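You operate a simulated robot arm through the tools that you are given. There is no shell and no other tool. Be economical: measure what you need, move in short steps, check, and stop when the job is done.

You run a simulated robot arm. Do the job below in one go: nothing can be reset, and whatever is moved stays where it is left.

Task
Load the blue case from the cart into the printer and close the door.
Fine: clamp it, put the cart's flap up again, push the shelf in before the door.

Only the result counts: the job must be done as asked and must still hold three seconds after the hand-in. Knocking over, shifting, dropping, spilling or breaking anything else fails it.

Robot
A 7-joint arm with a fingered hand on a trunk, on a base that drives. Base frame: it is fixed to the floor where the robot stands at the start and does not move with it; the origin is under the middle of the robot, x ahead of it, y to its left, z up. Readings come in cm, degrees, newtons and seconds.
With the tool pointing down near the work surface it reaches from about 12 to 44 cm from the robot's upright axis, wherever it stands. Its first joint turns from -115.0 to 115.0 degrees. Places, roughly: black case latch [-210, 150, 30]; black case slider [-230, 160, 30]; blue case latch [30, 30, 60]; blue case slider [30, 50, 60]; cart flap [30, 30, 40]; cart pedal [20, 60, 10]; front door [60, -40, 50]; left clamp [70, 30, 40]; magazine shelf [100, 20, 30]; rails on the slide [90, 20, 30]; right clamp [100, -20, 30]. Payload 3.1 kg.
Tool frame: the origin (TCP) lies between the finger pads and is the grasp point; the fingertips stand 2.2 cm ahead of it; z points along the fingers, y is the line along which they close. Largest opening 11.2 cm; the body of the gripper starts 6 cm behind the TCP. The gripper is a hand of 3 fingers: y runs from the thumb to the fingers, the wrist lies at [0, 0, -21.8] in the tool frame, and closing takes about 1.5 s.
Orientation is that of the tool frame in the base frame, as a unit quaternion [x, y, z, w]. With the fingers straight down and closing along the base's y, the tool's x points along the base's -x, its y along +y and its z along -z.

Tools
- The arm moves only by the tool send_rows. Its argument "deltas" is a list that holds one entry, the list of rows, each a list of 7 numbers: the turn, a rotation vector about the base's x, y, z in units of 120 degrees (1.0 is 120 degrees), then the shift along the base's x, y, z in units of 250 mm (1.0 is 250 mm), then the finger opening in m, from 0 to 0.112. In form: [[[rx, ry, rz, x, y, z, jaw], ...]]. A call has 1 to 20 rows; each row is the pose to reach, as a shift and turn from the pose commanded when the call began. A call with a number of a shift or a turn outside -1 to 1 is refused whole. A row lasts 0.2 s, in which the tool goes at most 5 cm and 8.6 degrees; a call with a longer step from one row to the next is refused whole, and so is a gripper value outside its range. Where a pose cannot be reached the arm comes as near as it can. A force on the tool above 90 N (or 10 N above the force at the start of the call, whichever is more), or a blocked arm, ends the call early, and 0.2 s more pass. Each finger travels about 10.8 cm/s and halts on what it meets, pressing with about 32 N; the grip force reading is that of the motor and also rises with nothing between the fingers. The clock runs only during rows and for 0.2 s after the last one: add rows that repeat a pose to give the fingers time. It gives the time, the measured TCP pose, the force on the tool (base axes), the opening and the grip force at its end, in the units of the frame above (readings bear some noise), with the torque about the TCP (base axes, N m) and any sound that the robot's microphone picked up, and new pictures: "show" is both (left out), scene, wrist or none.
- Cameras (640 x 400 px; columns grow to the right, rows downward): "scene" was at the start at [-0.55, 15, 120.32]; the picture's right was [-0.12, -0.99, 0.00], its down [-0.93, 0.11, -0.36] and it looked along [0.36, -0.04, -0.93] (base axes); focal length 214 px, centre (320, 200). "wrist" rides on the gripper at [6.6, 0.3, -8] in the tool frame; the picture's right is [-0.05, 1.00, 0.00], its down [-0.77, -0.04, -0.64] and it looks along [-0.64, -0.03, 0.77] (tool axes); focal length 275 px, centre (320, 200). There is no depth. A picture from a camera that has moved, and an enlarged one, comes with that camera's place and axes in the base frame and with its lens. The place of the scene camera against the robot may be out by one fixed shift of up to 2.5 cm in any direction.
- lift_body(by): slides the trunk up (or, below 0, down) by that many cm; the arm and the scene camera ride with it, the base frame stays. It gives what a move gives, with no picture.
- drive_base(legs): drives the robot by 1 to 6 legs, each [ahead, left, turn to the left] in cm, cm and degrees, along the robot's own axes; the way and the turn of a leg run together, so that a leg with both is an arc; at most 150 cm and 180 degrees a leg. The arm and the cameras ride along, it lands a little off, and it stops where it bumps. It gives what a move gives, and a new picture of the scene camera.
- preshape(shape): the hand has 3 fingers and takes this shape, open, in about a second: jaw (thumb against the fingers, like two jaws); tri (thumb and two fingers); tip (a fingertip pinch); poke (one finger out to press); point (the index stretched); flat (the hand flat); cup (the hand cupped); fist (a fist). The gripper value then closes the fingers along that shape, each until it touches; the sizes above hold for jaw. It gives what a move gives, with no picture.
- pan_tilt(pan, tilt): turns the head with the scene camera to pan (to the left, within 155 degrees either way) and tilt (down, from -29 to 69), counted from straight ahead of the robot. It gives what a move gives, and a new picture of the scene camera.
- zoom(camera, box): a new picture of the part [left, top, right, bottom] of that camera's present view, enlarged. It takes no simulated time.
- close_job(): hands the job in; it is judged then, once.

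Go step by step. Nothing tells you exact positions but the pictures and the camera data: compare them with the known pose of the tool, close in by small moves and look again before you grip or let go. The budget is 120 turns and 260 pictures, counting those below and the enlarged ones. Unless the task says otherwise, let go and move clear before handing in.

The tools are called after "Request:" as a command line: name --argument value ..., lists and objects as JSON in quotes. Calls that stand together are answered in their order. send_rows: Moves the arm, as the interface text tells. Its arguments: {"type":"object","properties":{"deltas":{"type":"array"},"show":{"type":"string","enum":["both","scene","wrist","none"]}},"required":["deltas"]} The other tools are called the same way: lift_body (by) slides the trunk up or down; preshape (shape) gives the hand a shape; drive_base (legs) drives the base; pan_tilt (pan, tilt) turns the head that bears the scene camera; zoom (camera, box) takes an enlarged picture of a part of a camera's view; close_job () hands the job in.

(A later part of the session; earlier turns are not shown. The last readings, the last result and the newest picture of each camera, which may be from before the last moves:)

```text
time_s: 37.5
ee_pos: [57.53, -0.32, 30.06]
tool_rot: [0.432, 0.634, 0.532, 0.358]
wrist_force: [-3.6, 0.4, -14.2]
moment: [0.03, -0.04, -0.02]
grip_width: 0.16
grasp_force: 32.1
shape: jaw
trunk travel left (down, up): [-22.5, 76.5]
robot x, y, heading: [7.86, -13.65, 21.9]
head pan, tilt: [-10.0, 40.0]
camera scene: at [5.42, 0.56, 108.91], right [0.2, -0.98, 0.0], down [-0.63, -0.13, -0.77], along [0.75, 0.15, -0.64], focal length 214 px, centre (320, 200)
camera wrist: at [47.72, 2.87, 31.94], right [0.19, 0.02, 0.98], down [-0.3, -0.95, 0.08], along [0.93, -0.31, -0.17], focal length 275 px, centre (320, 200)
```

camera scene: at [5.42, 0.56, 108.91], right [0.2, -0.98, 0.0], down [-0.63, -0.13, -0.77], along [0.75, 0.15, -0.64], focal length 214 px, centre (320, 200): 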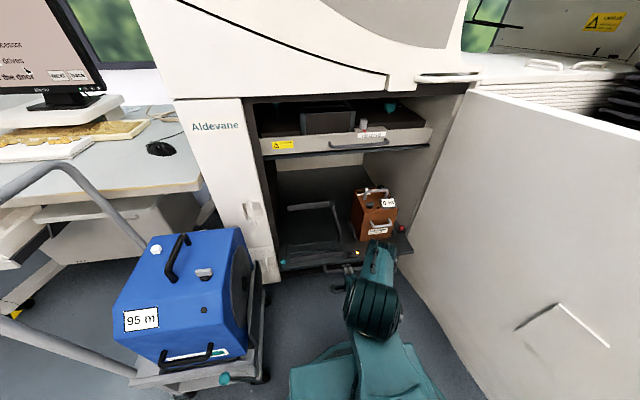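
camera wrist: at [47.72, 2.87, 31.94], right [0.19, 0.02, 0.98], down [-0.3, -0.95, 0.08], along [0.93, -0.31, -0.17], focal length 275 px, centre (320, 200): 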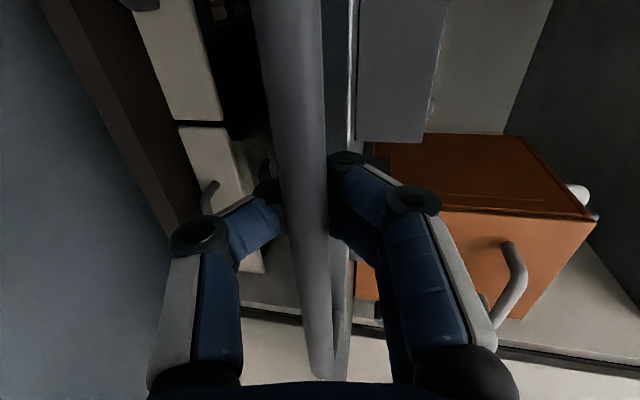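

Request:
send_rows --deltas '[[[0, 0, 0, -0.06, -0.024, 0, 0.0], [0, 0, 0, -0.12, -0.049, 0, 0.0], [0, 0, 0, -0.18, -0.073, 0, 0.0], [0, 0, 0, -0.24, -0.098, 0, 0.0], [0, 0, 0, -0.3, -0.122, 0, 0.0], [0, 0, 0, -0.36, -0.147, 0, 0.0], [0, 0, 0, -0.42, -0.171, 0, 0.0], [0, 0, 0, -0.48, -0.196, 0, 0.0], [0, 0, 0, -0.54, -0.22, 0, 0.0]]]' --show "both"

```text
time_s: 39.5
ee_pos: [43.85, -5.48, 30.25]
tool_rot: [0.428, 0.637, 0.534, 0.356]
wrist_force: [-5.0, 12.7, -23.6]
moment: [0.23, -0.14, -0.09]
grip_width: 0.12
grasp_force: 32.5
shape: jaw
trunk travel left (down, up): [-22.5, 76.5]
robot x, y, heading: [7.9, -13.48, 21.5]
head pan, tilt: [-10.0, 40.0]
camera scene: at [5.41, 0.65, 108.93], right [0.2, -0.98, 0.0], down [-0.63, -0.13, -0.76], along [0.75, 0.15, -0.64], focal length 214 px, centre (320, 200)
camera wrist: at [34.07, -2.54, 32.11], right [0.18, 0.02, 0.98], down [-0.29, -0.95, 0.07], along [0.94, -0.3, -0.17], focal length 275 px, centre (320, 200)
```

scene: 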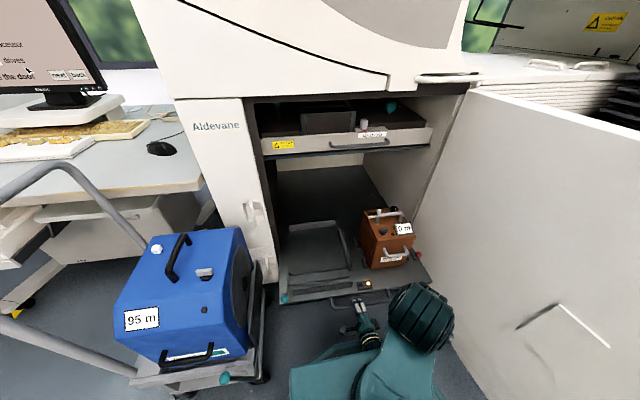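
wrist: 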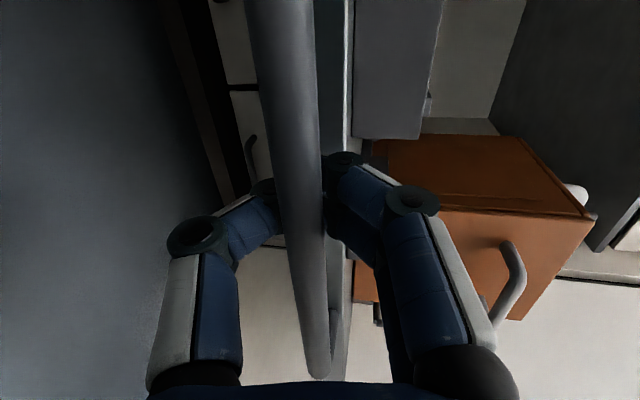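

Request:
send_rows --deltas '[[[0, 0, 0, -0.05, -0.02, 0, 0.0], [0, 0, 0, -0.1, -0.041, 0, 0.0], [0, 0, 0, -0.15, -0.061, 0, 0.0], [0, 0, 0, -0.2, -0.082, 0, 0.0], [0, 0, 0, -0.25, -0.102, 0, 0.0]]]' --show "scene"

Request:
zoom --camera "scene" --box '[250, 150, 450, 320]'

```text
time_s: 40.7
ee_pos: [37.82, -8.06, 30.29]
tool_rot: [0.429, 0.636, 0.533, 0.357]
wrist_force: [-3.6, 13.7, -21.8]
moment: [0.25, -0.12, -0.12]
grip_width: 0.13
grasp_force: 31.8
shape: jaw
trunk travel left (down, up): [-22.5, 76.5]
robot x, y, heading: [8.02, -13.28, 21.3]
head pan, tilt: [-10.0, 40.0]
camera scene: at [5.39, 0.62, 108.94], right [0.2, -0.98, 0.0], down [-0.63, -0.13, -0.77], along [0.75, 0.15, -0.64], focal length 214 px, centre (320, 200)
```

scene: 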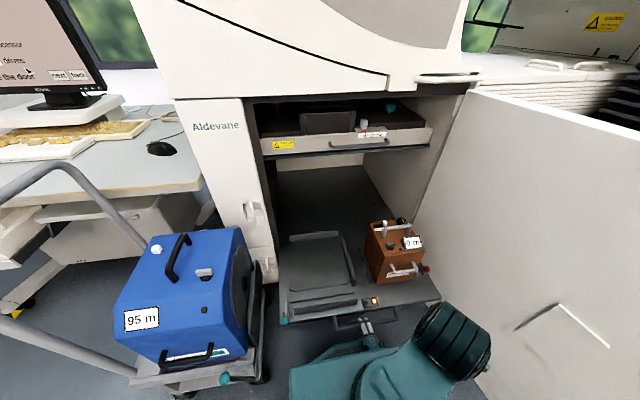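

```text
2.35 times, centred on (350, 235) of scene
camera zoom: at [5.39, 0.62, 108.94], right [0.2, -0.98, 0.0], down [-0.63, -0.13, -0.77], along [0.75, 0.15, -0.64], focal length 505 px, centre (249, 118)
```

zoom: 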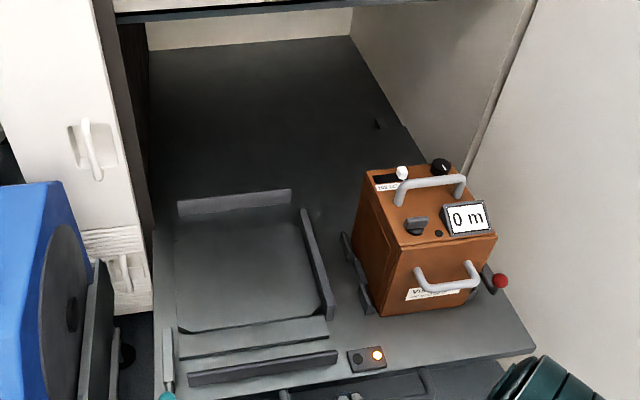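

The left bay is now fully outside the printer. I'll open the fingers and back the base away from the handle.

Request:
send_rows --deltas '[[[0, 0, 0, 0, 0, 0, 0.03], [0, 0, 0, 0, 0, 0, 0.06], [0, 0, 0, 0, 0, 0, 0.075], [0, 0, 0, 0, 0, 0, 0.075]]]' --show "wrist"

Request:
drive_base --legs '[[-12, 0, 0]]'

```text
time_s: 41.7
ee_pos: [37.82, -8.17, 30.38]
tool_rot: [0.429, 0.634, 0.534, 0.357]
wrist_force: [-0.7, 0.1, -0.4]
moment: [0.0, 0.02, 0.03]
grip_width: 7.47
grasp_force: 0.1
shape: jaw
trunk travel left (down, up): [-22.5, 76.5]
robot x, y, heading: [8.11, -13.58, 21.5]
head pan, tilt: [-10.0, 40.0]
camera wrist: at [27.94, -5.03, 32.21], right [0.18, 0.02, 0.98], down [-0.3, -0.95, 0.07], along [0.94, -0.3, -0.17], focal length 275 px, centre (320, 200)
```

wrist: 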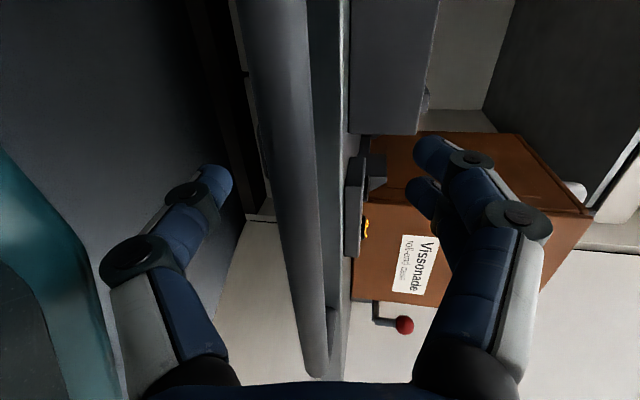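

```text
time_s: 42.9
ee_pos: [26.11, -12.65, 30.36]
tool_rot: [0.428, 0.635, 0.535, 0.357]
wrist_force: [0.9, -0.3, -0.2]
moment: [0.02, 0.0, -0.01]
grip_width: 7.47
grasp_force: 0.1
shape: jaw
trunk travel left (down, up): [-22.5, 76.5]
robot x, y, heading: [-3.49, -18.04, 21.5]
head pan, tilt: [-10.0, 40.0]
camera scene: at [-6.32, -4.03, 108.94], right [0.2, -0.98, 0.0], down [-0.63, -0.13, -0.77], along [0.75, 0.15, -0.64], focal length 214 px, centre (320, 200)
```

scene: 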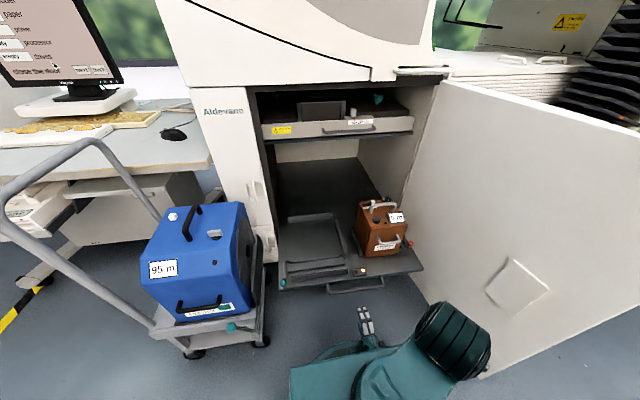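

Request:
lift_body --by 40

Request:
send_rows --deltas '[[[-0.027, 0.065, 0, 0, 0, 0, 0.1], [-0.053, 0.13, 0, 0, 0, 0, 0.112], [-0.08, 0.195, 0, 0, 0, 0, 0.112], [-0.106, 0.26, 0, 0, 0, 0, 0.112], [-0.133, 0.325, 0, 0, 0, 0, 0.112], [-0.159, 0.39, 0, 0, 0, 0, 0.112], [-0.186, 0.455, 0, 0, 0, 0, 0.112], [-0.212, 0.52, 0, 0, 0, 0, 0.112], [-0.239, 0.585, 0, 0, 0, 0, 0.112], [-0.252, 0.617, 0, 0, 0, 0, 0.112]]]' --show "none"

Request:
send_rows --deltas '[[[0, 0, 0.07, 0, 0.05, 0.1, 0.112], [0, 0, 0.14, 0, 0.1, 0.2, 0.112], [0, 0, 0.21, 0, 0.15, 0.3, 0.112], [0, 0, 0.28, 0, 0.2, 0.4, 0.112], [0, 0, 0.35, 0, 0.25, 0.5, 0.112], [0, 0, 0.42, 0, 0.3, 0.55, 0.112], [0, 0, 0.49, 0, 0.3, 0.6, 0.112], [0, 0, 0.56, 0, 0.3, 0.6, 0.112], [0, 0, 0.63, 0, 0.3, 0.6, 0.112], [0, 0, 0.7, 0, 0.3, 0.6, 0.112], [0, 0, 0.75, 0, 0.3, 0.6, 0.112]]]' --show "both"

```text
time_s: 46.8
ee_pos: [26.13, -12.59, 70.4]
tool_rot: [0.43, 0.634, 0.535, 0.357]
wrist_force: [0.0, 0.5, 0.7]
moment: [-0.04, 0.03, 0.0]
grip_width: 7.45
grasp_force: 0.0
shape: jaw
trunk travel left (down, up): [-62.5, 36.5]
robot x, y, heading: [-3.34, -18.0, 21.4]
head pan, tilt: [-10.0, 40.0]
```

```text
time_s: 48.0
ee_pos: [24.5, -16.58, 65.46]
tool_rot: [0.509, 0.8, 0.203, 0.245]
wrist_force: [-0.8, 0.1, 0.6]
moment: [0.0, 0.0, 0.0]
grip_width: 11.18
grasp_force: 0.0
shape: jaw
out of reach, approached as far as the arm can: row 5
trunk travel left (down, up): [-62.5, 36.5]
robot x, y, heading: [-3.49, -18.16, 21.5]
head pan, tilt: [-10.0, 40.0]
stopped in row 5: the arm was blocked; the commanded pose is now the measured one
```

```text
time_s: 48.6
ee_pos: [22.86, -17.91, 64.04]
tool_rot: [0.404, 0.876, 0.139, 0.224]
wrist_force: [0.1, -0.8, 0.0]
moment: [-0.03, 0.05, -0.05]
grip_width: 11.21
grasp_force: 0.1
shape: jaw
out of reach, approached as far as the arm can: row 2, 3
trunk travel left (down, up): [-62.5, 36.5]
robot x, y, heading: [-3.56, -18.2, 21.5]
head pan, tilt: [-10.0, 40.0]
stopped in row 3: the arm was blocked; the commanded pose is now the measured one
camera scene: at [-6.46, -4.02, 148.93], right [0.2, -0.98, 0.0], down [-0.63, -0.13, -0.77], along [0.75, 0.15, -0.64], focal length 214 px, centre (320, 200)
camera wrist: at [15.25, -13.28, 69.32], right [0.67, 0.6, 0.44], down [0.1, -0.66, 0.75], along [0.73, -0.46, -0.5], focal length 275 px, centre (320, 200)
```

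scene: 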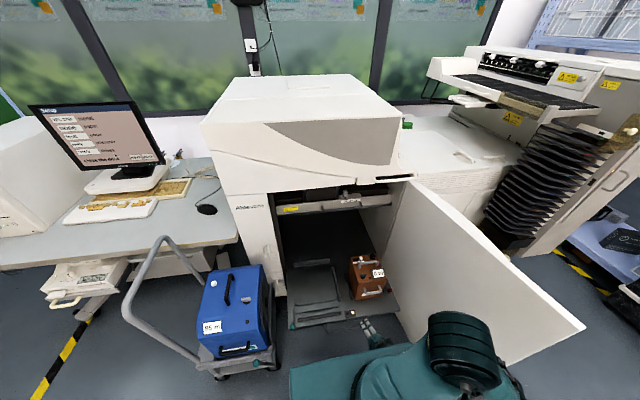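
wrist: 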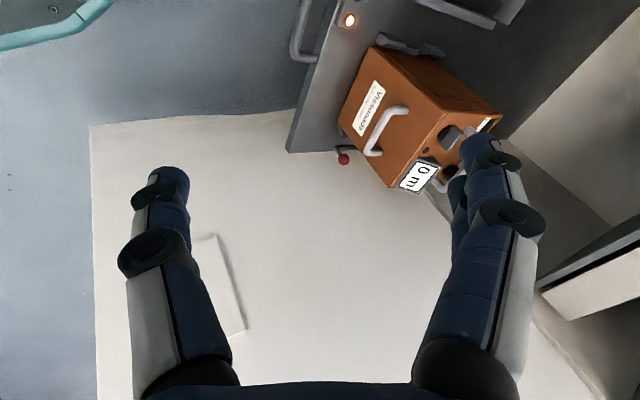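

The arm was too folded; I'll extend forward first, then turn the hand down.

Request:
send_rows --deltas '[[[0, 0, 0, 0.15, 0.06, 0.08, 0.112], [0, 0, 0, 0.3, 0.12, 0.16, 0.112], [0, 0, 0, 0.45, 0.18, 0.24, 0.112], [0, 0, 0, 0.6, 0.24, 0.32, 0.112], [0, 0, 0, 0.7, 0.32, 0.4, 0.112], [0, 0, 0, 0.75, 0.4, 0.45, 0.112]]]' --show "none"

```text
time_s: 49.2
ee_pos: [27.15, -18.07, 62.91]
tool_rot: [0.38, 0.899, 0.061, 0.207]
wrist_force: [0.5, -0.8, 0.7]
moment: [0.0, -0.03, 0.01]
grip_width: 11.22
grasp_force: 0.1
shape: jaw
trunk travel left (down, up): [-62.5, 36.5]
robot x, y, heading: [-3.05, -18.0, 21.2]
head pan, tilt: [-10.0, 40.0]
stopped in row 2: the arm was blocked; the commanded pose is now the measured one
```

Request:
send_rows --deltas '[[[0, 0, 0, 0.1, -0.1, 0, 0.112], [0, 0, 0, 0.25, -0.1, 0, 0.112], [0, 0, 0, 0.4, -0.1, 0, 0.112], [0, 0, 0, 0.55, -0.05, 0, 0.112]]]' --show "scene"

Request:
pan_tilt --pan -10 --tilt 65

```text
time_s: 50.2
ee_pos: [32.91, -13.57, 59.77]
tool_rot: [0.383, 0.898, 0.06, 0.21]
wrist_force: [0.9, -0.1, 0.5]
moment: [-0.01, -0.03, 0.01]
grip_width: 11.19
grasp_force: 0.0
shape: jaw
out of reach, approached as far as the arm can: row 1, 2, 3, 4
trunk travel left (down, up): [-62.5, 36.5]
robot x, y, heading: [-3.03, -18.24, 21.4]
head pan, tilt: [-10.0, 40.0]
camera scene: at [-6.27, -4.06, 148.95], right [0.2, -0.98, 0.0], down [-0.63, -0.13, -0.77], along [0.75, 0.15, -0.64], focal length 214 px, centre (320, 200)
```

scene: 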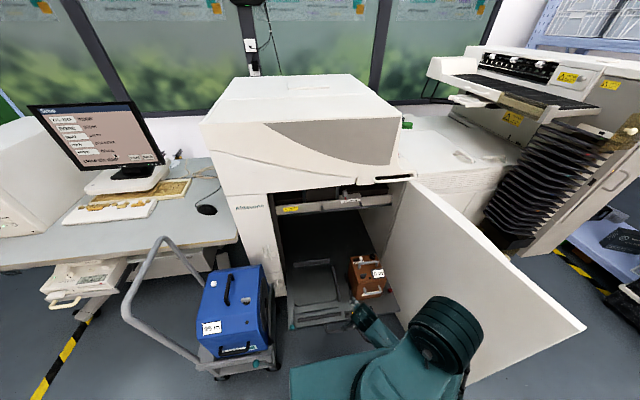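

```text
time_s: 51.1
ee_pos: [32.95, -13.55, 59.76]
tool_rot: [0.382, 0.898, 0.06, 0.21]
wrist_force: [0.0, -0.6, 0.2]
moment: [0.0, -0.01, -0.02]
grip_width: 11.18
grasp_force: 0.0
shape: jaw
trunk travel left (down, up): [-62.5, 36.5]
robot x, y, heading: [-3.52, -18.18, 21.5]
head pan, tilt: [-10.0, 65.0]
camera scene: at [-8.63, -4.48, 145.71], right [0.2, -0.98, 0.0], down [-0.89, -0.18, -0.42], along [0.41, 0.08, -0.91], focal length 214 px, centre (320, 200)
```

scene: 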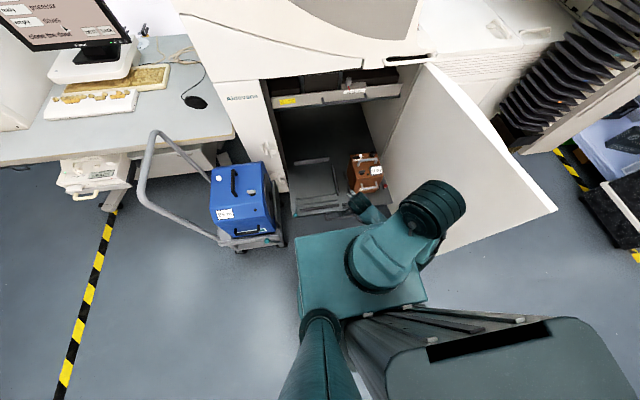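

I'll undo the partial turn toward the orientation that worked, while extending forward, and then turn the hand down out there.

Request:
send_rows --deltas '[[[0.05, -0.031, -0.016, 0.03, 0.012, 0.03, 0.112], [0.1, -0.063, -0.032, 0.1, 0.04, 0.06, 0.112], [0.15, -0.095, -0.048, 0.17, 0.07, 0.1, 0.112], [0.2, -0.126, -0.065, 0.24, 0.1, 0.14, 0.112], [0.25, -0.157, -0.081, 0.32, 0.13, 0.18, 0.112], [0.3, -0.189, -0.097, 0.42, 0.17, 0.22, 0.112], [0.3, -0.189, -0.097, 0.55, 0.22, 0.3, 0.112], [0.3, -0.189, -0.097, 0.65, 0.27, 0.4, 0.112]]]' --show "none"

```text
time_s: 52.6
ee_pos: [41.73, -7.6, 67.61]
tool_rot: [0.449, 0.758, 0.409, 0.238]
wrist_force: [-0.7, 0.3, -0.5]
moment: [0.0, -0.02, -0.01]
grip_width: 11.22
grasp_force: 0.0
shape: jaw
out of reach, approached as far as the arm can: row 7
trunk travel left (down, up): [-62.5, 36.5]
robot x, y, heading: [-3.32, -17.96, 21.5]
head pan, tilt: [-10.0, 65.0]
stopped in row 7: the arm was blocked; the commanded pose is now the measured one
```

Request:
send_rows --deltas '[[[0, 0, 0, 0.05, 0.02, 0.1, 0.112], [0, 0, 0, 0.1, 0.04, 0.22, 0.112], [0, 0, 0, 0.14, 0.06, 0.34, 0.112], [0, 0, 0, 0.14, 0.06, 0.45, 0.112]]]' --show "none"

Request:
send_rows --deltas '[[[-0.024, 0.06, 0, 0, 0, 0, 0.112], [-0.048, 0.12, 0, 0, 0, 0, 0.112], [-0.072, 0.18, 0, 0, 0, 0, 0.112], [-0.096, 0.24, 0, 0, 0, 0, 0.112], [-0.12, 0.3, 0, 0, 0, 0, 0.112], [-0.144, 0.36, 0, 0, 0, 0, 0.112], [-0.173, 0.424, 0, 0, 0, 0, 0.112]]]' --show "scene"

```text
time_s: 53.6
ee_pos: [40.83, -3.86, 77.83]
tool_rot: [0.425, 0.773, 0.414, 0.223]
wrist_force: [-0.1, -0.4, 0.8]
moment: [0.03, 0.01, 0.01]
grip_width: 11.19
grasp_force: 0.0
shape: jaw
out of reach, approached as far as the arm can: row 1, 2, 3, 4
trunk travel left (down, up): [-62.5, 36.5]
robot x, y, heading: [-3.62, -18.3, 21.6]
head pan, tilt: [-10.0, 65.0]
```

```text
time_s: 54.0
ee_pos: [39.26, -4.91, 75.75]
tool_rot: [0.446, 0.796, 0.359, 0.194]
wrist_force: [0.2, 0.8, 0.3]
moment: [0.01, -0.01, 0.0]
grip_width: 11.23
grasp_force: 0.1
shape: jaw
out of reach, approached as far as the arm can: row 1, 2
trunk travel left (down, up): [-62.5, 36.5]
robot x, y, heading: [-3.16, -18.06, 21.6]
head pan, tilt: [-10.0, 65.0]
stopped in row 2: the arm was blocked; the commanded pose is now the measured one
camera scene: at [-8.65, -4.51, 145.71], right [0.2, -0.98, 0.0], down [-0.89, -0.18, -0.42], along [0.41, 0.08, -0.91], focal length 214 px, centre (320, 200)
```

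scene: 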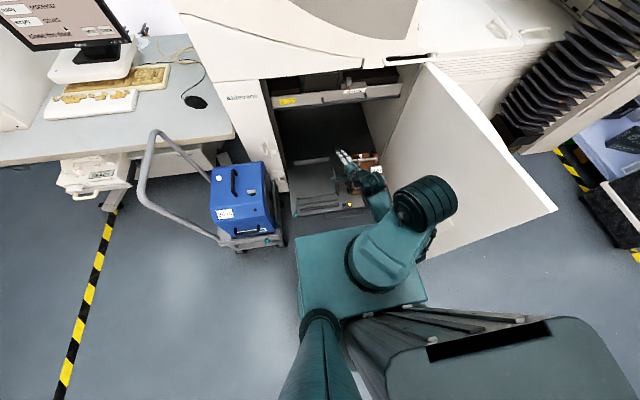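

Request:
send_rows --deltas '[[[-0.044, -0.028, 0.046, 0, 0, 0, 0.112], [-0.087, -0.055, 0.093, 0, 0, 0, 0.112], [-0.13, -0.083, 0.139, 0, 0, 0, 0.112], [-0.174, -0.111, 0.185, 0, 0, 0, 0.112], [-0.218, -0.138, 0.231, 0, 0, 0, 0.112], [-0.261, -0.166, 0.277, 0, 0, 0, 0.112], [-0.304, -0.194, 0.323, 0, 0, 0, 0.112], [-0.348, -0.221, 0.37, 0, 0, 0, 0.112], [-0.391, -0.249, 0.415, 0, 0, 0, 0.112], [-0.435, -0.276, 0.46, 0, 0, 0, 0.112], [-0.471, -0.299, 0.5, 0, 0, 0, 0.112]]]' --show "wrist"

```text
time_s: 55.2
ee_pos: [31.14, -3.91, 68.41]
tool_rot: [0.13, 0.92, 0.209, 0.304]
wrist_force: [0.2, 0.1, -0.8]
moment: [0.0, 0.02, -0.04]
grip_width: 11.19
grasp_force: 0.0
shape: jaw
out of reach, approached as far as the arm can: row 1, 2, 3, 4, 5
trunk travel left (down, up): [-62.5, 36.5]
robot x, y, heading: [-3.36, -18.12, 21.2]
head pan, tilt: [-10.0, 65.0]
stopped in row 5: the arm was blocked; the commanded pose is now the measured one
camera wrist: at [21.01, -3.83, 71.15], right [0.15, 0.86, 0.49], down [0.21, -0.51, 0.84], along [0.97, -0.02, -0.26], focal length 275 px, centre (320, 200)
```

wrist: 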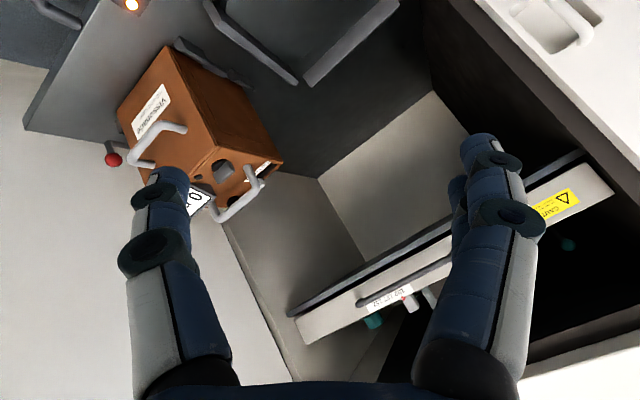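

Request:
send_rows --deltas '[[[0, 0, 0, 0.12, 0.05, 0.05, 0.112], [0, 0, 0, 0.24, 0.1, 0.1, 0.112], [0, 0, 0, 0.36, 0.15, 0.15, 0.112], [0, 0, 0, 0.48, 0.2, 0.2, 0.112], [0, 0, 0, 0.6, 0.25, 0.25, 0.112], [0, 0, 0, 0.7, 0.29, 0.3, 0.112]]]' --show "none"

```text
time_s: 56.6
ee_pos: [31.91, 1.52, 68.58]
tool_rot: [0.132, 0.92, 0.209, 0.305]
wrist_force: [-1.4, -0.5, -0.1]
moment: [0.01, 0.01, 0.03]
grip_width: 11.22
grasp_force: 0.2
shape: jaw
out of reach, approached as far as the arm can: row 1, 2, 3, 4, 5, 6
trunk travel left (down, up): [-62.5, 36.5]
robot x, y, heading: [-3.52, -18.15, 21.3]
head pan, tilt: [-10.0, 65.0]
```

Request:
zoom --camera "scene" --box '[280, 130, 500, 330]'

```text
2.00 times, centred on (390, 230) of scene
camera zoom: at [-8.66, -4.53, 145.71], right [0.2, -0.98, 0.0], down [-0.89, -0.18, -0.42], along [0.41, 0.08, -0.91], focal length 429 px, centre (180, 140)
```

zoom: 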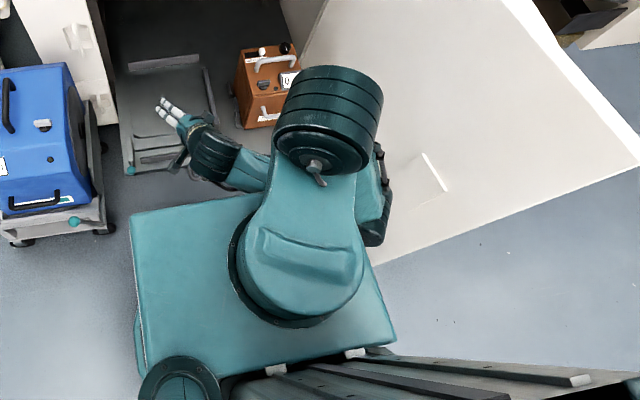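

Request:
send_rows --deltas '[[[0, 0, 0.07, 0, 0.08, 0.08, 0.112], [0, 0, 0.14, 0.05, 0.15, 0.16, 0.112], [0, 0, 0.21, 0.1, 0.2, 0.24, 0.112], [0, 0, 0.28, 0.15, 0.25, 0.32, 0.112], [0, 0, 0.35, 0.2, 0.3, 0.4, 0.112], [0, 0, 0.35, 0.3, 0.35, 0.5, 0.112], [0, 0, 0.35, 0.4, 0.35, 0.6, 0.112]]]' --show "scene"

```text
time_s: 57.1
ee_pos: [29.61, -2.0, 62.54]
tool_rot: [0.072, 0.946, 0.097, 0.302]
wrist_force: [-0.1, 0.4, 0.1]
moment: [-0.01, 0.01, -0.01]
grip_width: 11.18
grasp_force: 0.1
shape: jaw
out of reach, approached as far as the arm can: row 1, 2
trunk travel left (down, up): [-62.5, 36.5]
robot x, y, heading: [-3.56, -18.0, 21.2]
head pan, tilt: [-10.0, 65.0]
stopped in row 2: the arm was blocked; the commanded pose is now the measured one
camera scene: at [-8.62, -4.49, 145.71], right [0.2, -0.98, 0.0], down [-0.89, -0.18, -0.42], along [0.41, 0.08, -0.91], focal length 214 px, centre (320, 200)
```

scene: 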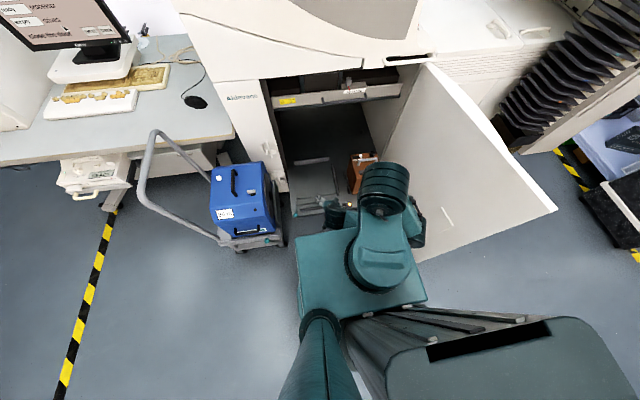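

Request:
send_rows --deltas '[[[-0.016, 0.066, 0, 0.03, 0, 0.05, 0.112], [-0.031, 0.132, 0, 0.08, 0, 0.1, 0.112], [-0.047, 0.2, 0, 0.13, 0, 0.2, 0.112], [-0.062, 0.26, 0, 0.2, 0.05, 0.3, 0.112], [-0.07, 0.3, 0, 0.3, 0.1, 0.4, 0.112], [-0.07, 0.3, 0, 0.4, 0.1, 0.5, 0.112]]]' --show "scene"

```text
time_s: 58.4
ee_pos: [17.76, -2.41, 66.95]
tool_rot: [0.117, 0.993, 0.0, 0.002]
wrist_force: [-0.5, 0.7, -0.5]
moment: [-0.01, 0.03, 0.01]
grip_width: 11.2
grasp_force: 0.0
shape: jaw
out of reach, approached as far as the arm can: row 1, 2, 3, 4, 5, 6
trunk travel left (down, up): [-62.5, 36.5]
robot x, y, heading: [-3.18, -17.8, 21.5]
head pan, tilt: [-10.0, 65.0]
stopped in row 6: the arm was blocked; the commanded pose is now the measured one
camera scene: at [-8.65, -4.5, 145.71], right [0.2, -0.98, 0.0], down [-0.89, -0.18, -0.42], along [0.41, 0.08, -0.91], focal length 214 px, centre (320, 200)
```

scene: 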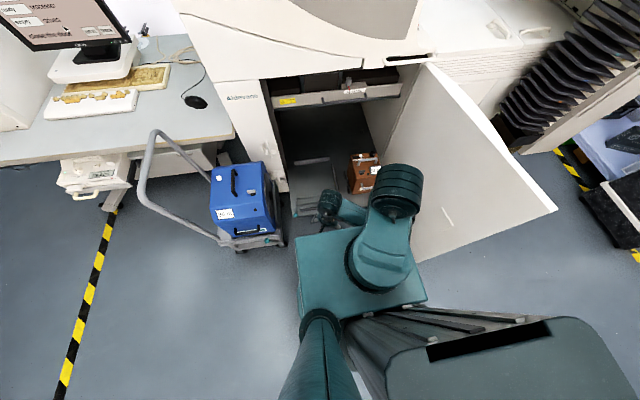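

The hand now points down again. I'll extend outward.

Request:
send_rows --deltas '[[[0, 0, 0, 0.1, 0, 0.0, 0.112], [0, 0, 0, 0.2, 0.0, 0.0, 0.112], [0, 0, 0, 0.3, 0.04, 0.05, 0.112], [0, 0, 0, 0.4, 0.08, 0.1, 0.112], [0, 0, 0, 0.5, 0.1, 0.2, 0.112], [0, 0, 0, 0.6, 0.1, 0.3, 0.112]]]' --show "both"

```text
time_s: 59.8
ee_pos: [18.03, -2.38, 66.61]
tool_rot: [0.125, 0.992, -0.007, 0.004]
wrist_force: [0.1, -0.9, -1.2]
moment: [0.07, -0.01, -0.05]
grip_width: 11.2
grasp_force: 0.1
shape: jaw
out of reach, approached as far as the arm can: row 1, 2, 3, 4, 5, 6
trunk travel left (down, up): [-62.5, 36.5]
robot x, y, heading: [-3.52, -18.27, 21.2]
head pan, tilt: [-10.0, 65.0]
camera scene: at [-8.65, -4.47, 145.71], right [0.2, -0.98, 0.0], down [-0.89, -0.18, -0.42], along [0.41, 0.08, -0.91], focal length 214 px, centre (320, 200)
camera wrist: at [11.6, -0.59, 74.65], right [0.29, 0.96, -0.01], down [0.73, -0.22, 0.64], along [0.61, -0.2, -0.77], focal length 275 px, centre (320, 200)
```

scene: 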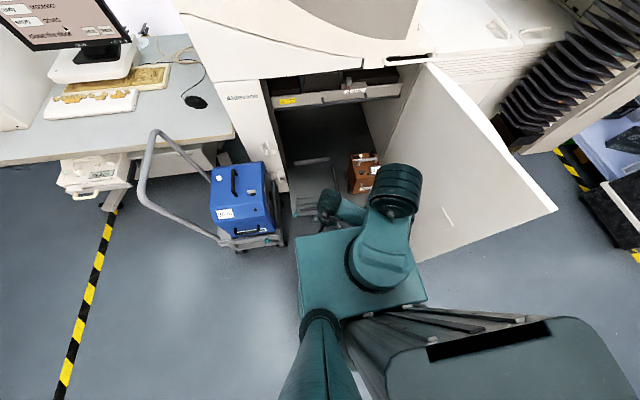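
wrist: 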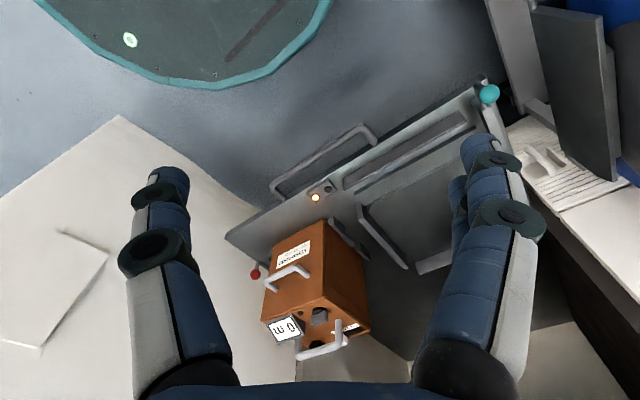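

Request:
send_rows --deltas '[[[0, 0, 0.07, 0, 0.06, 0.0, 0.112], [0, 0, 0.14, 0, 0.12, 0.0, 0.112], [0, 0, 0.21, 0, 0.18, 0.0, 0.112], [0, 0, 0.28, 0, 0.24, 0.0, 0.112], [0, 0, 0.35, 0.0, 0.3, 0.0, 0.112], [0, 0, 0.42, 0.05, 0.3, 0.05, 0.112], [0, 0, 0.42, 0.1, 0.35, 0.1, 0.112], [0, 0, 0.42, 0.2, 0.4, 0.1, 0.112]]]' --show "scene"

```text
time_s: 60.2
ee_pos: [18.18, -2.13, 66.71]
tool_rot: [0.127, 0.992, -0.002, 0.005]
wrist_force: [0.7, -0.5, -1.8]
moment: [0.09, -0.02, 0.01]
grip_width: 11.2
grasp_force: 0.1
shape: jaw
out of reach, approached as far as the arm can: row 1, 2
trunk travel left (down, up): [-62.5, 36.5]
robot x, y, heading: [-3.44, -18.0, 21.1]
head pan, tilt: [-10.0, 65.0]
stopped in row 2: the arm was blocked; the commanded pose is now the measured one
camera scene: at [-8.65, -4.47, 145.71], right [0.2, -0.98, 0.0], down [-0.89, -0.18, -0.42], along [0.41, 0.08, -0.91], focal length 214 px, centre (320, 200)
```

scene: 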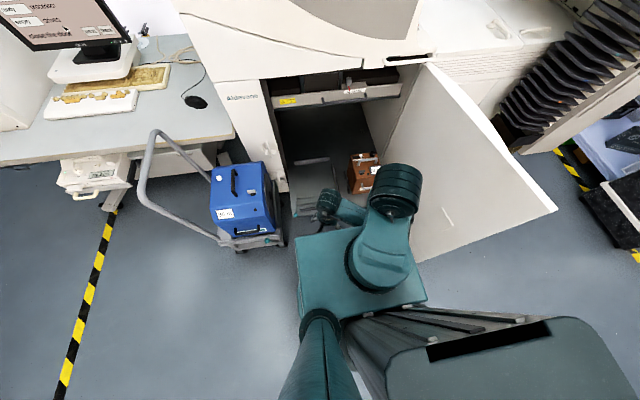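

Request:
send_rows --deltas '[[[0, 0, 0, 0, 0, 0.15, 0.112], [0, 0, 0, 0, 0, 0.3, 0.112], [0, 0, 0, 0, 0, 0.45, 0.112], [0, 0, 0, 0, 0, 0.6, 0.112]]]' --show "none"

Request:
send_rows --deltas '[[[0, 0, -0.07, 0.05, -0.1, 0, 0.112], [0, 0, -0.14, 0.1, -0.2, 0, 0.112], [0, 0, -0.21, 0.15, -0.3, 0, 0.112], [0, 0, -0.21, 0.3, -0.35, 0, 0.112], [0, 0, -0.21, 0.45, -0.35, 0, 0.112]]]' --show "none"

```text
time_s: 61.4
ee_pos: [18.38, 0.52, 70.01]
tool_rot: [0.128, 0.99, 0.065, 0.003]
wrist_force: [-0.2, -0.5, -0.4]
moment: [0.02, 0.0, 0.0]
grip_width: 11.19
grasp_force: 0.0
shape: jaw
out of reach, approached as far as the arm can: row 1, 2, 3, 4
trunk travel left (down, up): [-62.5, 36.5]
robot x, y, heading: [-3.04, -17.76, 21.2]
head pan, tilt: [-10.0, 65.0]
stopped in row 4: the arm was blocked; the commanded pose is now the measured one
```

```text
time_s: 62.6
ee_pos: [23.88, -8.14, 68.59]
tool_rot: [0.344, 0.938, 0.036, 0.012]
wrist_force: [-0.2, 0.1, 0.8]
moment: [0.0, 0.03, 0.0]
grip_width: 11.18
grasp_force: 0.0
shape: jaw
out of reach, approached as far as the arm can: row 4, 5
trunk travel left (down, up): [-62.5, 36.5]
robot x, y, heading: [-3.44, -17.81, 21.2]
head pan, tilt: [-10.0, 65.0]
```

That direction works. I'll continue turning the hand the other way, extend there, and then turn back.

Request:
send_rows --deltas '[[[0, 0, -0.07, 0.08, -0.03, 0.02, 0.112], [0, 0, -0.14, 0.16, -0.06, 0.04, 0.112], [0, 0, -0.21, 0.26, -0.06, 0.08, 0.112], [0, 0, -0.28, 0.38, -0.04, 0.12, 0.112], [0, 0, -0.28, 0.5, 0.0, 0.2, 0.112], [0, 0, -0.28, 0.62, 0.05, 0.3, 0.112], [0, 0, -0.28, 0.75, 0.1, 0.4, 0.112], [0, 0, -0.28, 0.85, 0.2, 0.45, 0.112]]]' --show "scene"

```text
time_s: 63.2
ee_pos: [24.14, -8.42, 68.61]
tool_rot: [0.364, 0.931, 0.034, 0.013]
wrist_force: [0.7, -0.5, 0.6]
moment: [0.02, 0.02, -0.01]
grip_width: 11.19
grasp_force: 0.1
shape: jaw
out of reach, approached as far as the arm can: row 1, 2
trunk travel left (down, up): [-62.5, 36.5]
robot x, y, heading: [-3.51, -17.97, 21.5]
head pan, tilt: [-10.0, 65.0]
stopped in row 2: the arm was blocked; the commanded pose is now the measured one
camera scene: at [-8.65, -4.48, 145.71], right [0.2, -0.98, 0.0], down [-0.89, -0.18, -0.42], along [0.41, 0.08, -0.91], focal length 214 px, centre (320, 200)
```

scene: 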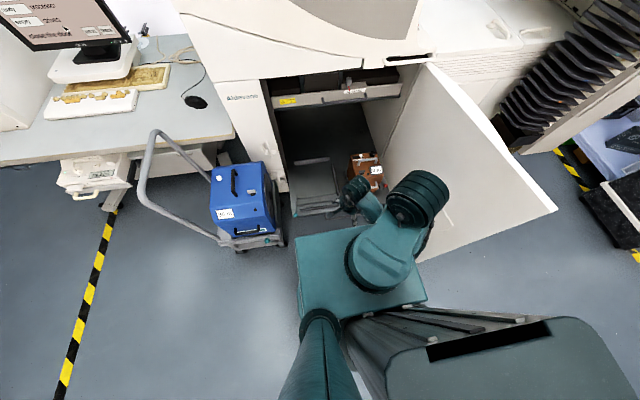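

Request:
send_rows --deltas '[[[0, 0, 0, 0.0, 0, -0.1, 0.112], [0, 0, 0, 0.05, 0, -0.2, 0.112], [0, 0, 0, 0.1, 0, -0.3, 0.112], [0, 0, 0, 0.2, 0, -0.4, 0.112], [0, 0, 0, 0.3, 0, -0.4, 0.112], [0, 0, 0, 0.4, 0, -0.4, 0.112]]]' --show "none"

```text
time_s: 64.6
ee_pos: [25.41, -7.75, 58.58]
tool_rot: [0.372, 0.928, 0.034, 0.014]
wrist_force: [0.4, 0.5, -0.3]
moment: [-0.06, 0.06, 0.02]
grip_width: 11.17
grasp_force: 0.1
shape: jaw
out of reach, approached as far as the arm can: row 2, 3, 4, 5, 6
trunk travel left (down, up): [-62.5, 36.5]
robot x, y, heading: [-3.39, -18.06, 21.3]
head pan, tilt: [-10.0, 65.0]
```

Request:
send_rows --deltas '[[[0, 0, 0.03, 0.0, -0.12, 0.0, 0.112], [0, 0, 0.06, 0.02, -0.24, 0.0, 0.112], [0, 0, 0.1, 0.04, -0.36, 0.0, 0.112], [0, 0, 0.15, 0.06, -0.48, 0.0, 0.112], [0, 0, 0.2, 0.1, -0.6, 0.0, 0.112], [0, 0, 0.25, 0.15, -0.65, 0, 0.112], [0, 0, 0.28, 0.25, -0.65, 0, 0.112]]]' --show "scene"

```text
time_s: 66.2
ee_pos: [32.03, -22.45, 58.36]
tool_rot: [0.077, 0.996, 0.038, 0.002]
wrist_force: [0.2, 0.4, -0.6]
moment: [0.0, 0.02, 0.01]
grip_width: 11.19
grasp_force: 0.1
shape: jaw
out of reach, approached as far as the arm can: row 1, 2, 3
trunk travel left (down, up): [-62.5, 36.5]
robot x, y, heading: [-3.07, -18.19, 21.4]
head pan, tilt: [-10.0, 65.0]
camera scene: at [-8.61, -4.52, 145.72], right [0.2, -0.98, 0.0], down [-0.89, -0.18, -0.42], along [0.41, 0.08, -0.91], focal length 214 px, centre (320, 200)
```

scene: 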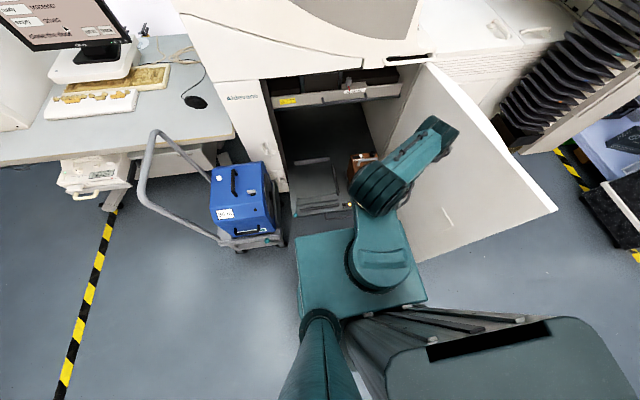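

The arm is unfolded again. I'll raise the hand and bring it back in line ahead of the robot.

Request:
send_rows --deltas '[[[0, 0, 0.0, 0.0, 0, 0.15, 0.112], [0, 0, 0.03, 0.0, 0.05, 0.3, 0.112], [0, 0, 0.06, 0.0, 0.12, 0.45, 0.112], [0, 0, 0.1, 0.0, 0.2, 0.6, 0.112], [0, 0, 0.15, 0.0, 0.3, 0.7, 0.112], [0, 0, 0.2, 0.0, 0.4, 0.8, 0.112], [0, 0, 0.25, 0, 0.5, 0.85, 0.112], [0, 0, 0.25, 0, 0.6, 0.85, 0.112]]]' --show "both"

```text
time_s: 68.0
ee_pos: [32.2, -7.57, 79.72]
tool_rot: [-0.183, 0.983, 0.035, -0.008]
wrist_force: [-0.3, -0.2, 0.2]
moment: [0.0, 0.01, 0.03]
grip_width: 11.2
grasp_force: 0.1
shape: jaw
out of reach, approached as far as the arm can: row 6
trunk travel left (down, up): [-62.5, 36.5]
robot x, y, heading: [-2.83, -18.22, 21.3]
head pan, tilt: [-10.0, 65.0]
camera scene: at [-8.57, -4.47, 145.71], right [0.2, -0.98, 0.0], down [-0.89, -0.18, -0.42], along [0.41, 0.08, -0.91], focal length 214 px, centre (320, 200)
camera wrist: at [26.07, -10.29, 87.81], right [-0.32, 0.95, 0.07], down [0.75, 0.2, 0.63], along [0.58, 0.25, -0.77], focal length 275 px, centre (320, 200)
```

scene: 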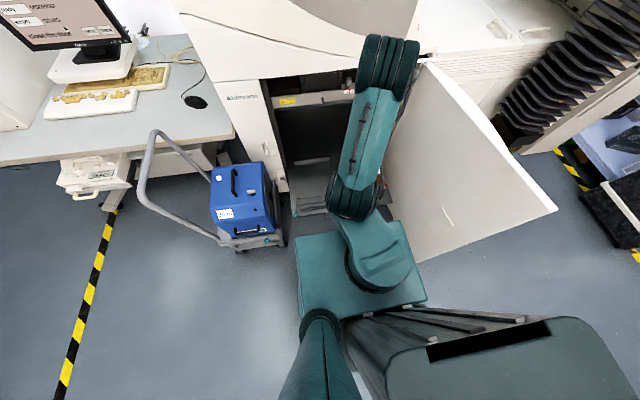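
wrist: 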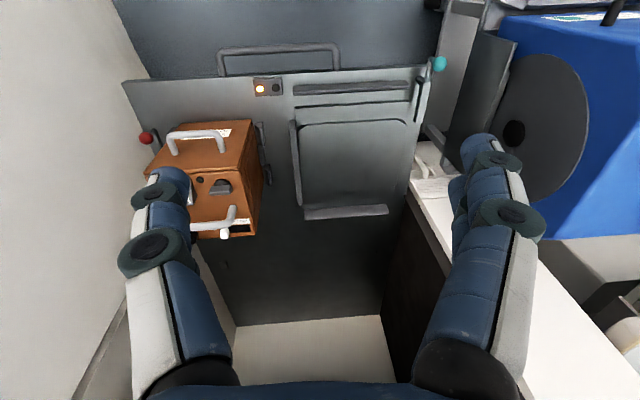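

Request:
zoom --camera "wrist" --box '[230, 30, 550, 230]'

Request:
zoom --camera "wrist" --box '[110, 60, 310, 260]'

Request:
pan_tilt --pan 15 --tilt 50

Request:
zoom --camera "scene" --box '[180, 150, 400, 340]'

```text
2.00 times, centred on (390, 130) of wrist
camera zoom: at [26.07, -10.29, 87.81], right [-0.32, 0.95, 0.07], down [0.75, 0.2, 0.63], along [0.58, 0.25, -0.77], focal length 551 px, centre (180, 340)
```

zoom: 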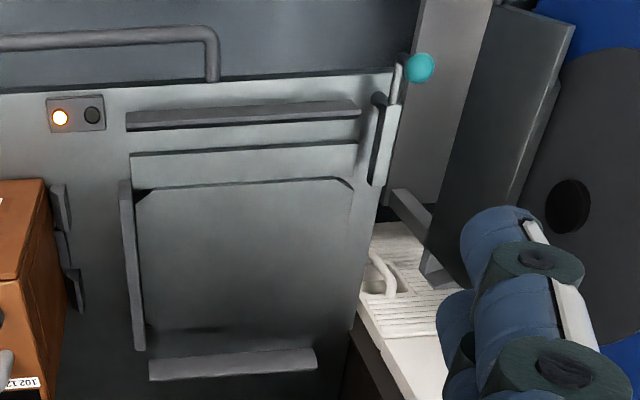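

```text
2.00 times, centred on (210, 160) of wrist
camera zoom: at [26.07, -10.29, 87.81], right [-0.32, 0.95, 0.07], down [0.75, 0.2, 0.63], along [0.58, 0.25, -0.77], focal length 551 px, centre (540, 280)
```

zoom: 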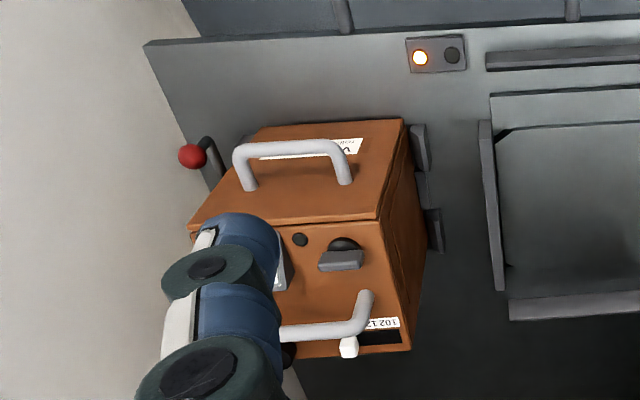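

```text
time_s: 68.9
ee_pos: [32.07, -7.56, 79.76]
tool_rot: [-0.184, 0.982, 0.038, -0.008]
wrist_force: [0.3, 0.2, 0.7]
moment: [-0.01, 0.01, 0.01]
grip_width: 11.2
grasp_force: 0.1
shape: jaw
trunk travel left (down, up): [-62.5, 36.5]
robot x, y, heading: [-3.37, -18.03, 21.5]
head pan, tilt: [15.0, 50.0]
camera scene: at [-8.39, -1.09, 147.51], right [0.59, -0.81, 0.0], down [-0.62, -0.45, -0.64], along [0.52, 0.38, -0.77], focal length 214 px, centre (320, 200)
```

scene: 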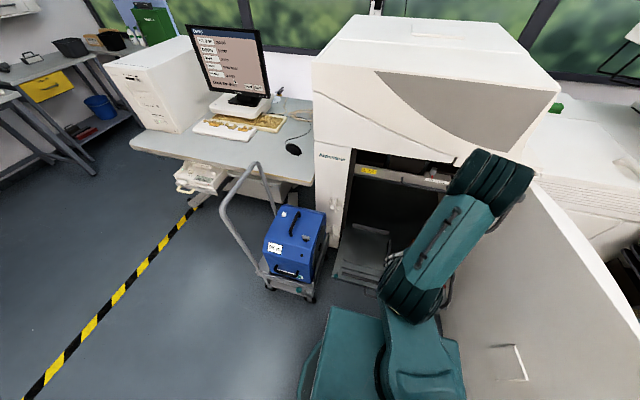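

```text
2.11 times, centred on (290, 245) of scene
camera zoom: at [-8.39, -1.09, 147.51], right [0.59, -0.81, 0.0], down [-0.62, -0.45, -0.64], along [0.52, 0.38, -0.77], focal length 452 px, centre (383, 105)
```

zoom: 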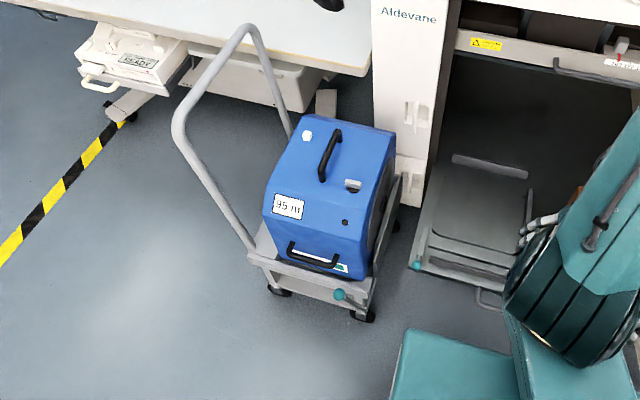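

The left bay is clear, with its clamp (teal knob) at the left and a fixed guide at the right. I'll drive in front of the cart to take the case by its top handle.

Request:
drive_base --legs '[[0, 36, 0.8], [5, 0, 0]]'

Request:
send_rows --deltas '[[[0, 0, 0, 0.02, 0, 0.0, 0.112]]]' --show "wrist"

```text
time_s: 71.7
ee_pos: [22.75, 29.37, 79.77]
tool_rot: [-0.197, 0.98, 0.036, -0.009]
wrist_force: [0.4, 0.1, -0.2]
moment: [0.0, 0.02, 0.0]
grip_width: 11.17
grasp_force: 0.0
shape: jaw
trunk travel left (down, up): [-62.5, 36.5]
robot x, y, heading: [-12.69, 17.47, 22.9]
head pan, tilt: [15.0, 50.0]
camera scene: at [-17.83, 34.8, 147.51], right [0.61, -0.79, 0.0], down [-0.61, -0.47, -0.64], along [0.51, 0.39, -0.77], focal length 214 px, centre (320, 200)
```

scene: 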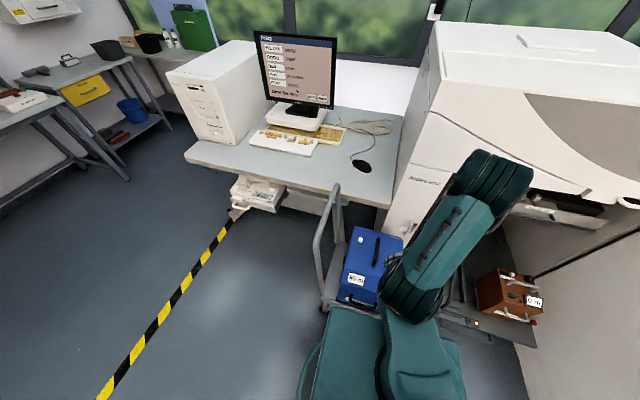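

```text
time_s: 72.1
ee_pos: [23.19, 29.29, 79.8]
tool_rot: [-0.196, 0.98, 0.037, -0.008]
wrist_force: [0.7, 0.4, -0.4]
moment: [0.0, 0.02, -0.01]
grip_width: 11.19
grasp_force: 0.1
shape: jaw
trunk travel left (down, up): [-62.5, 36.5]
robot x, y, heading: [-12.3, 18.01, 22.9]
head pan, tilt: [15.0, 50.0]
camera wrist: at [17.21, 26.43, 87.8], right [-0.34, 0.94, 0.07], down [0.75, 0.22, 0.63], along [0.57, 0.27, -0.77], focal length 275 px, centre (320, 200)
```

wrist: 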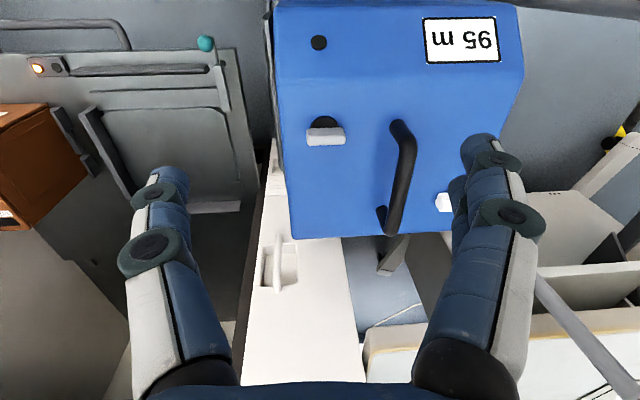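

Handle centre triangulates to about (30.5, 43, 62.7). I'll level the hand and place it above the handle.

Request:
send_rows --deltas '[[[-0.033, -0.014, 0, 0.07, 0.13, 0.0, 0.09], [-0.033, -0.014, 0, 0.15, 0.27, 0.0, 0.08], [-0.033, -0.014, 0, 0.22, 0.41, -0.1, 0.07], [-0.033, -0.014, 0, 0.292, 0.544, -0.25, 0.07], [-0.033, -0.014, 0, 0.292, 0.544, -0.32, 0.07]]]' --show "wrist"

```text
refused: row 4 steps farther than a row can; nothing moved
```

Request:
send_rows --deltas '[[[-0.033, -0.014, 0, 0.07, 0.13, 0.0, 0.09], [-0.033, -0.014, 0, 0.15, 0.27, 0.0, 0.08], [-0.033, -0.014, 0, 0.22, 0.41, -0.06, 0.07], [-0.033, -0.014, 0, 0.292, 0.544, -0.15, 0.07], [-0.033, -0.014, 0, 0.292, 0.544, -0.28, 0.07], [-0.033, -0.014, 0, 0.292, 0.544, -0.32, 0.07]]]' --show "both"

```text
time_s: 73.5
ee_pos: [27.65, 39.98, 72.87]
tool_rot: [-0.196, 0.98, 0.002, 0.034]
wrist_force: [-0.3, 0.0, 0.6]
moment: [0.01, -0.03, 0.0]
grip_width: 7.04
grasp_force: 0.0
shape: jaw
out of reach, approached as far as the arm can: row 1, 2, 3, 4, 5, 6
trunk travel left (down, up): [-62.5, 36.5]
robot x, y, heading: [-12.46, 17.79, 22.7]
head pan, tilt: [15.0, 50.0]
camera scene: at [-17.99, 34.71, 147.52], right [0.61, -0.79, 0.0], down [-0.6, -0.47, -0.64], along [0.51, 0.4, -0.77], focal length 214 px, centre (320, 200)
camera wrist: at [20.84, 37.51, 80.48], right [-0.34, 0.94, -0.01], down [0.68, 0.25, 0.69], along [0.65, 0.23, -0.73], focal length 275 px, centre (320, 200)
```

scene: 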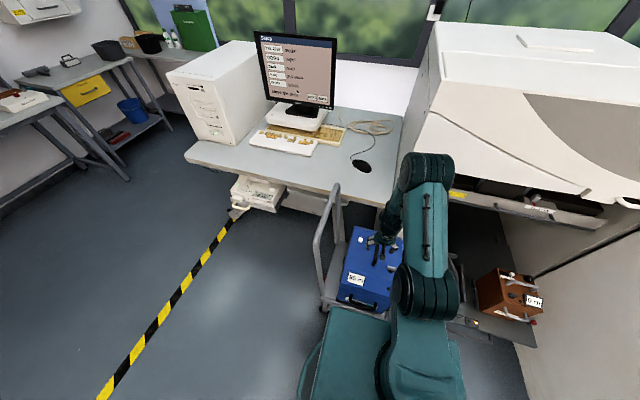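
wrist: 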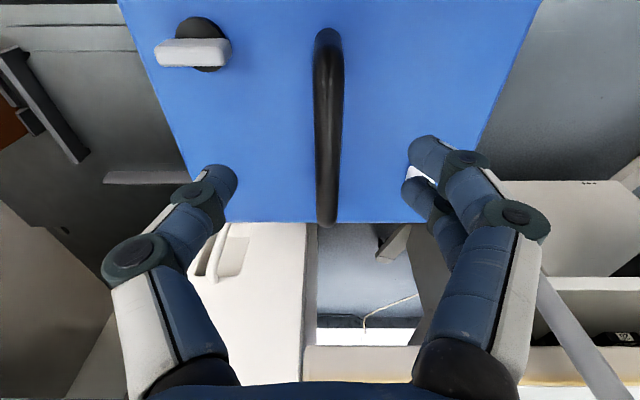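

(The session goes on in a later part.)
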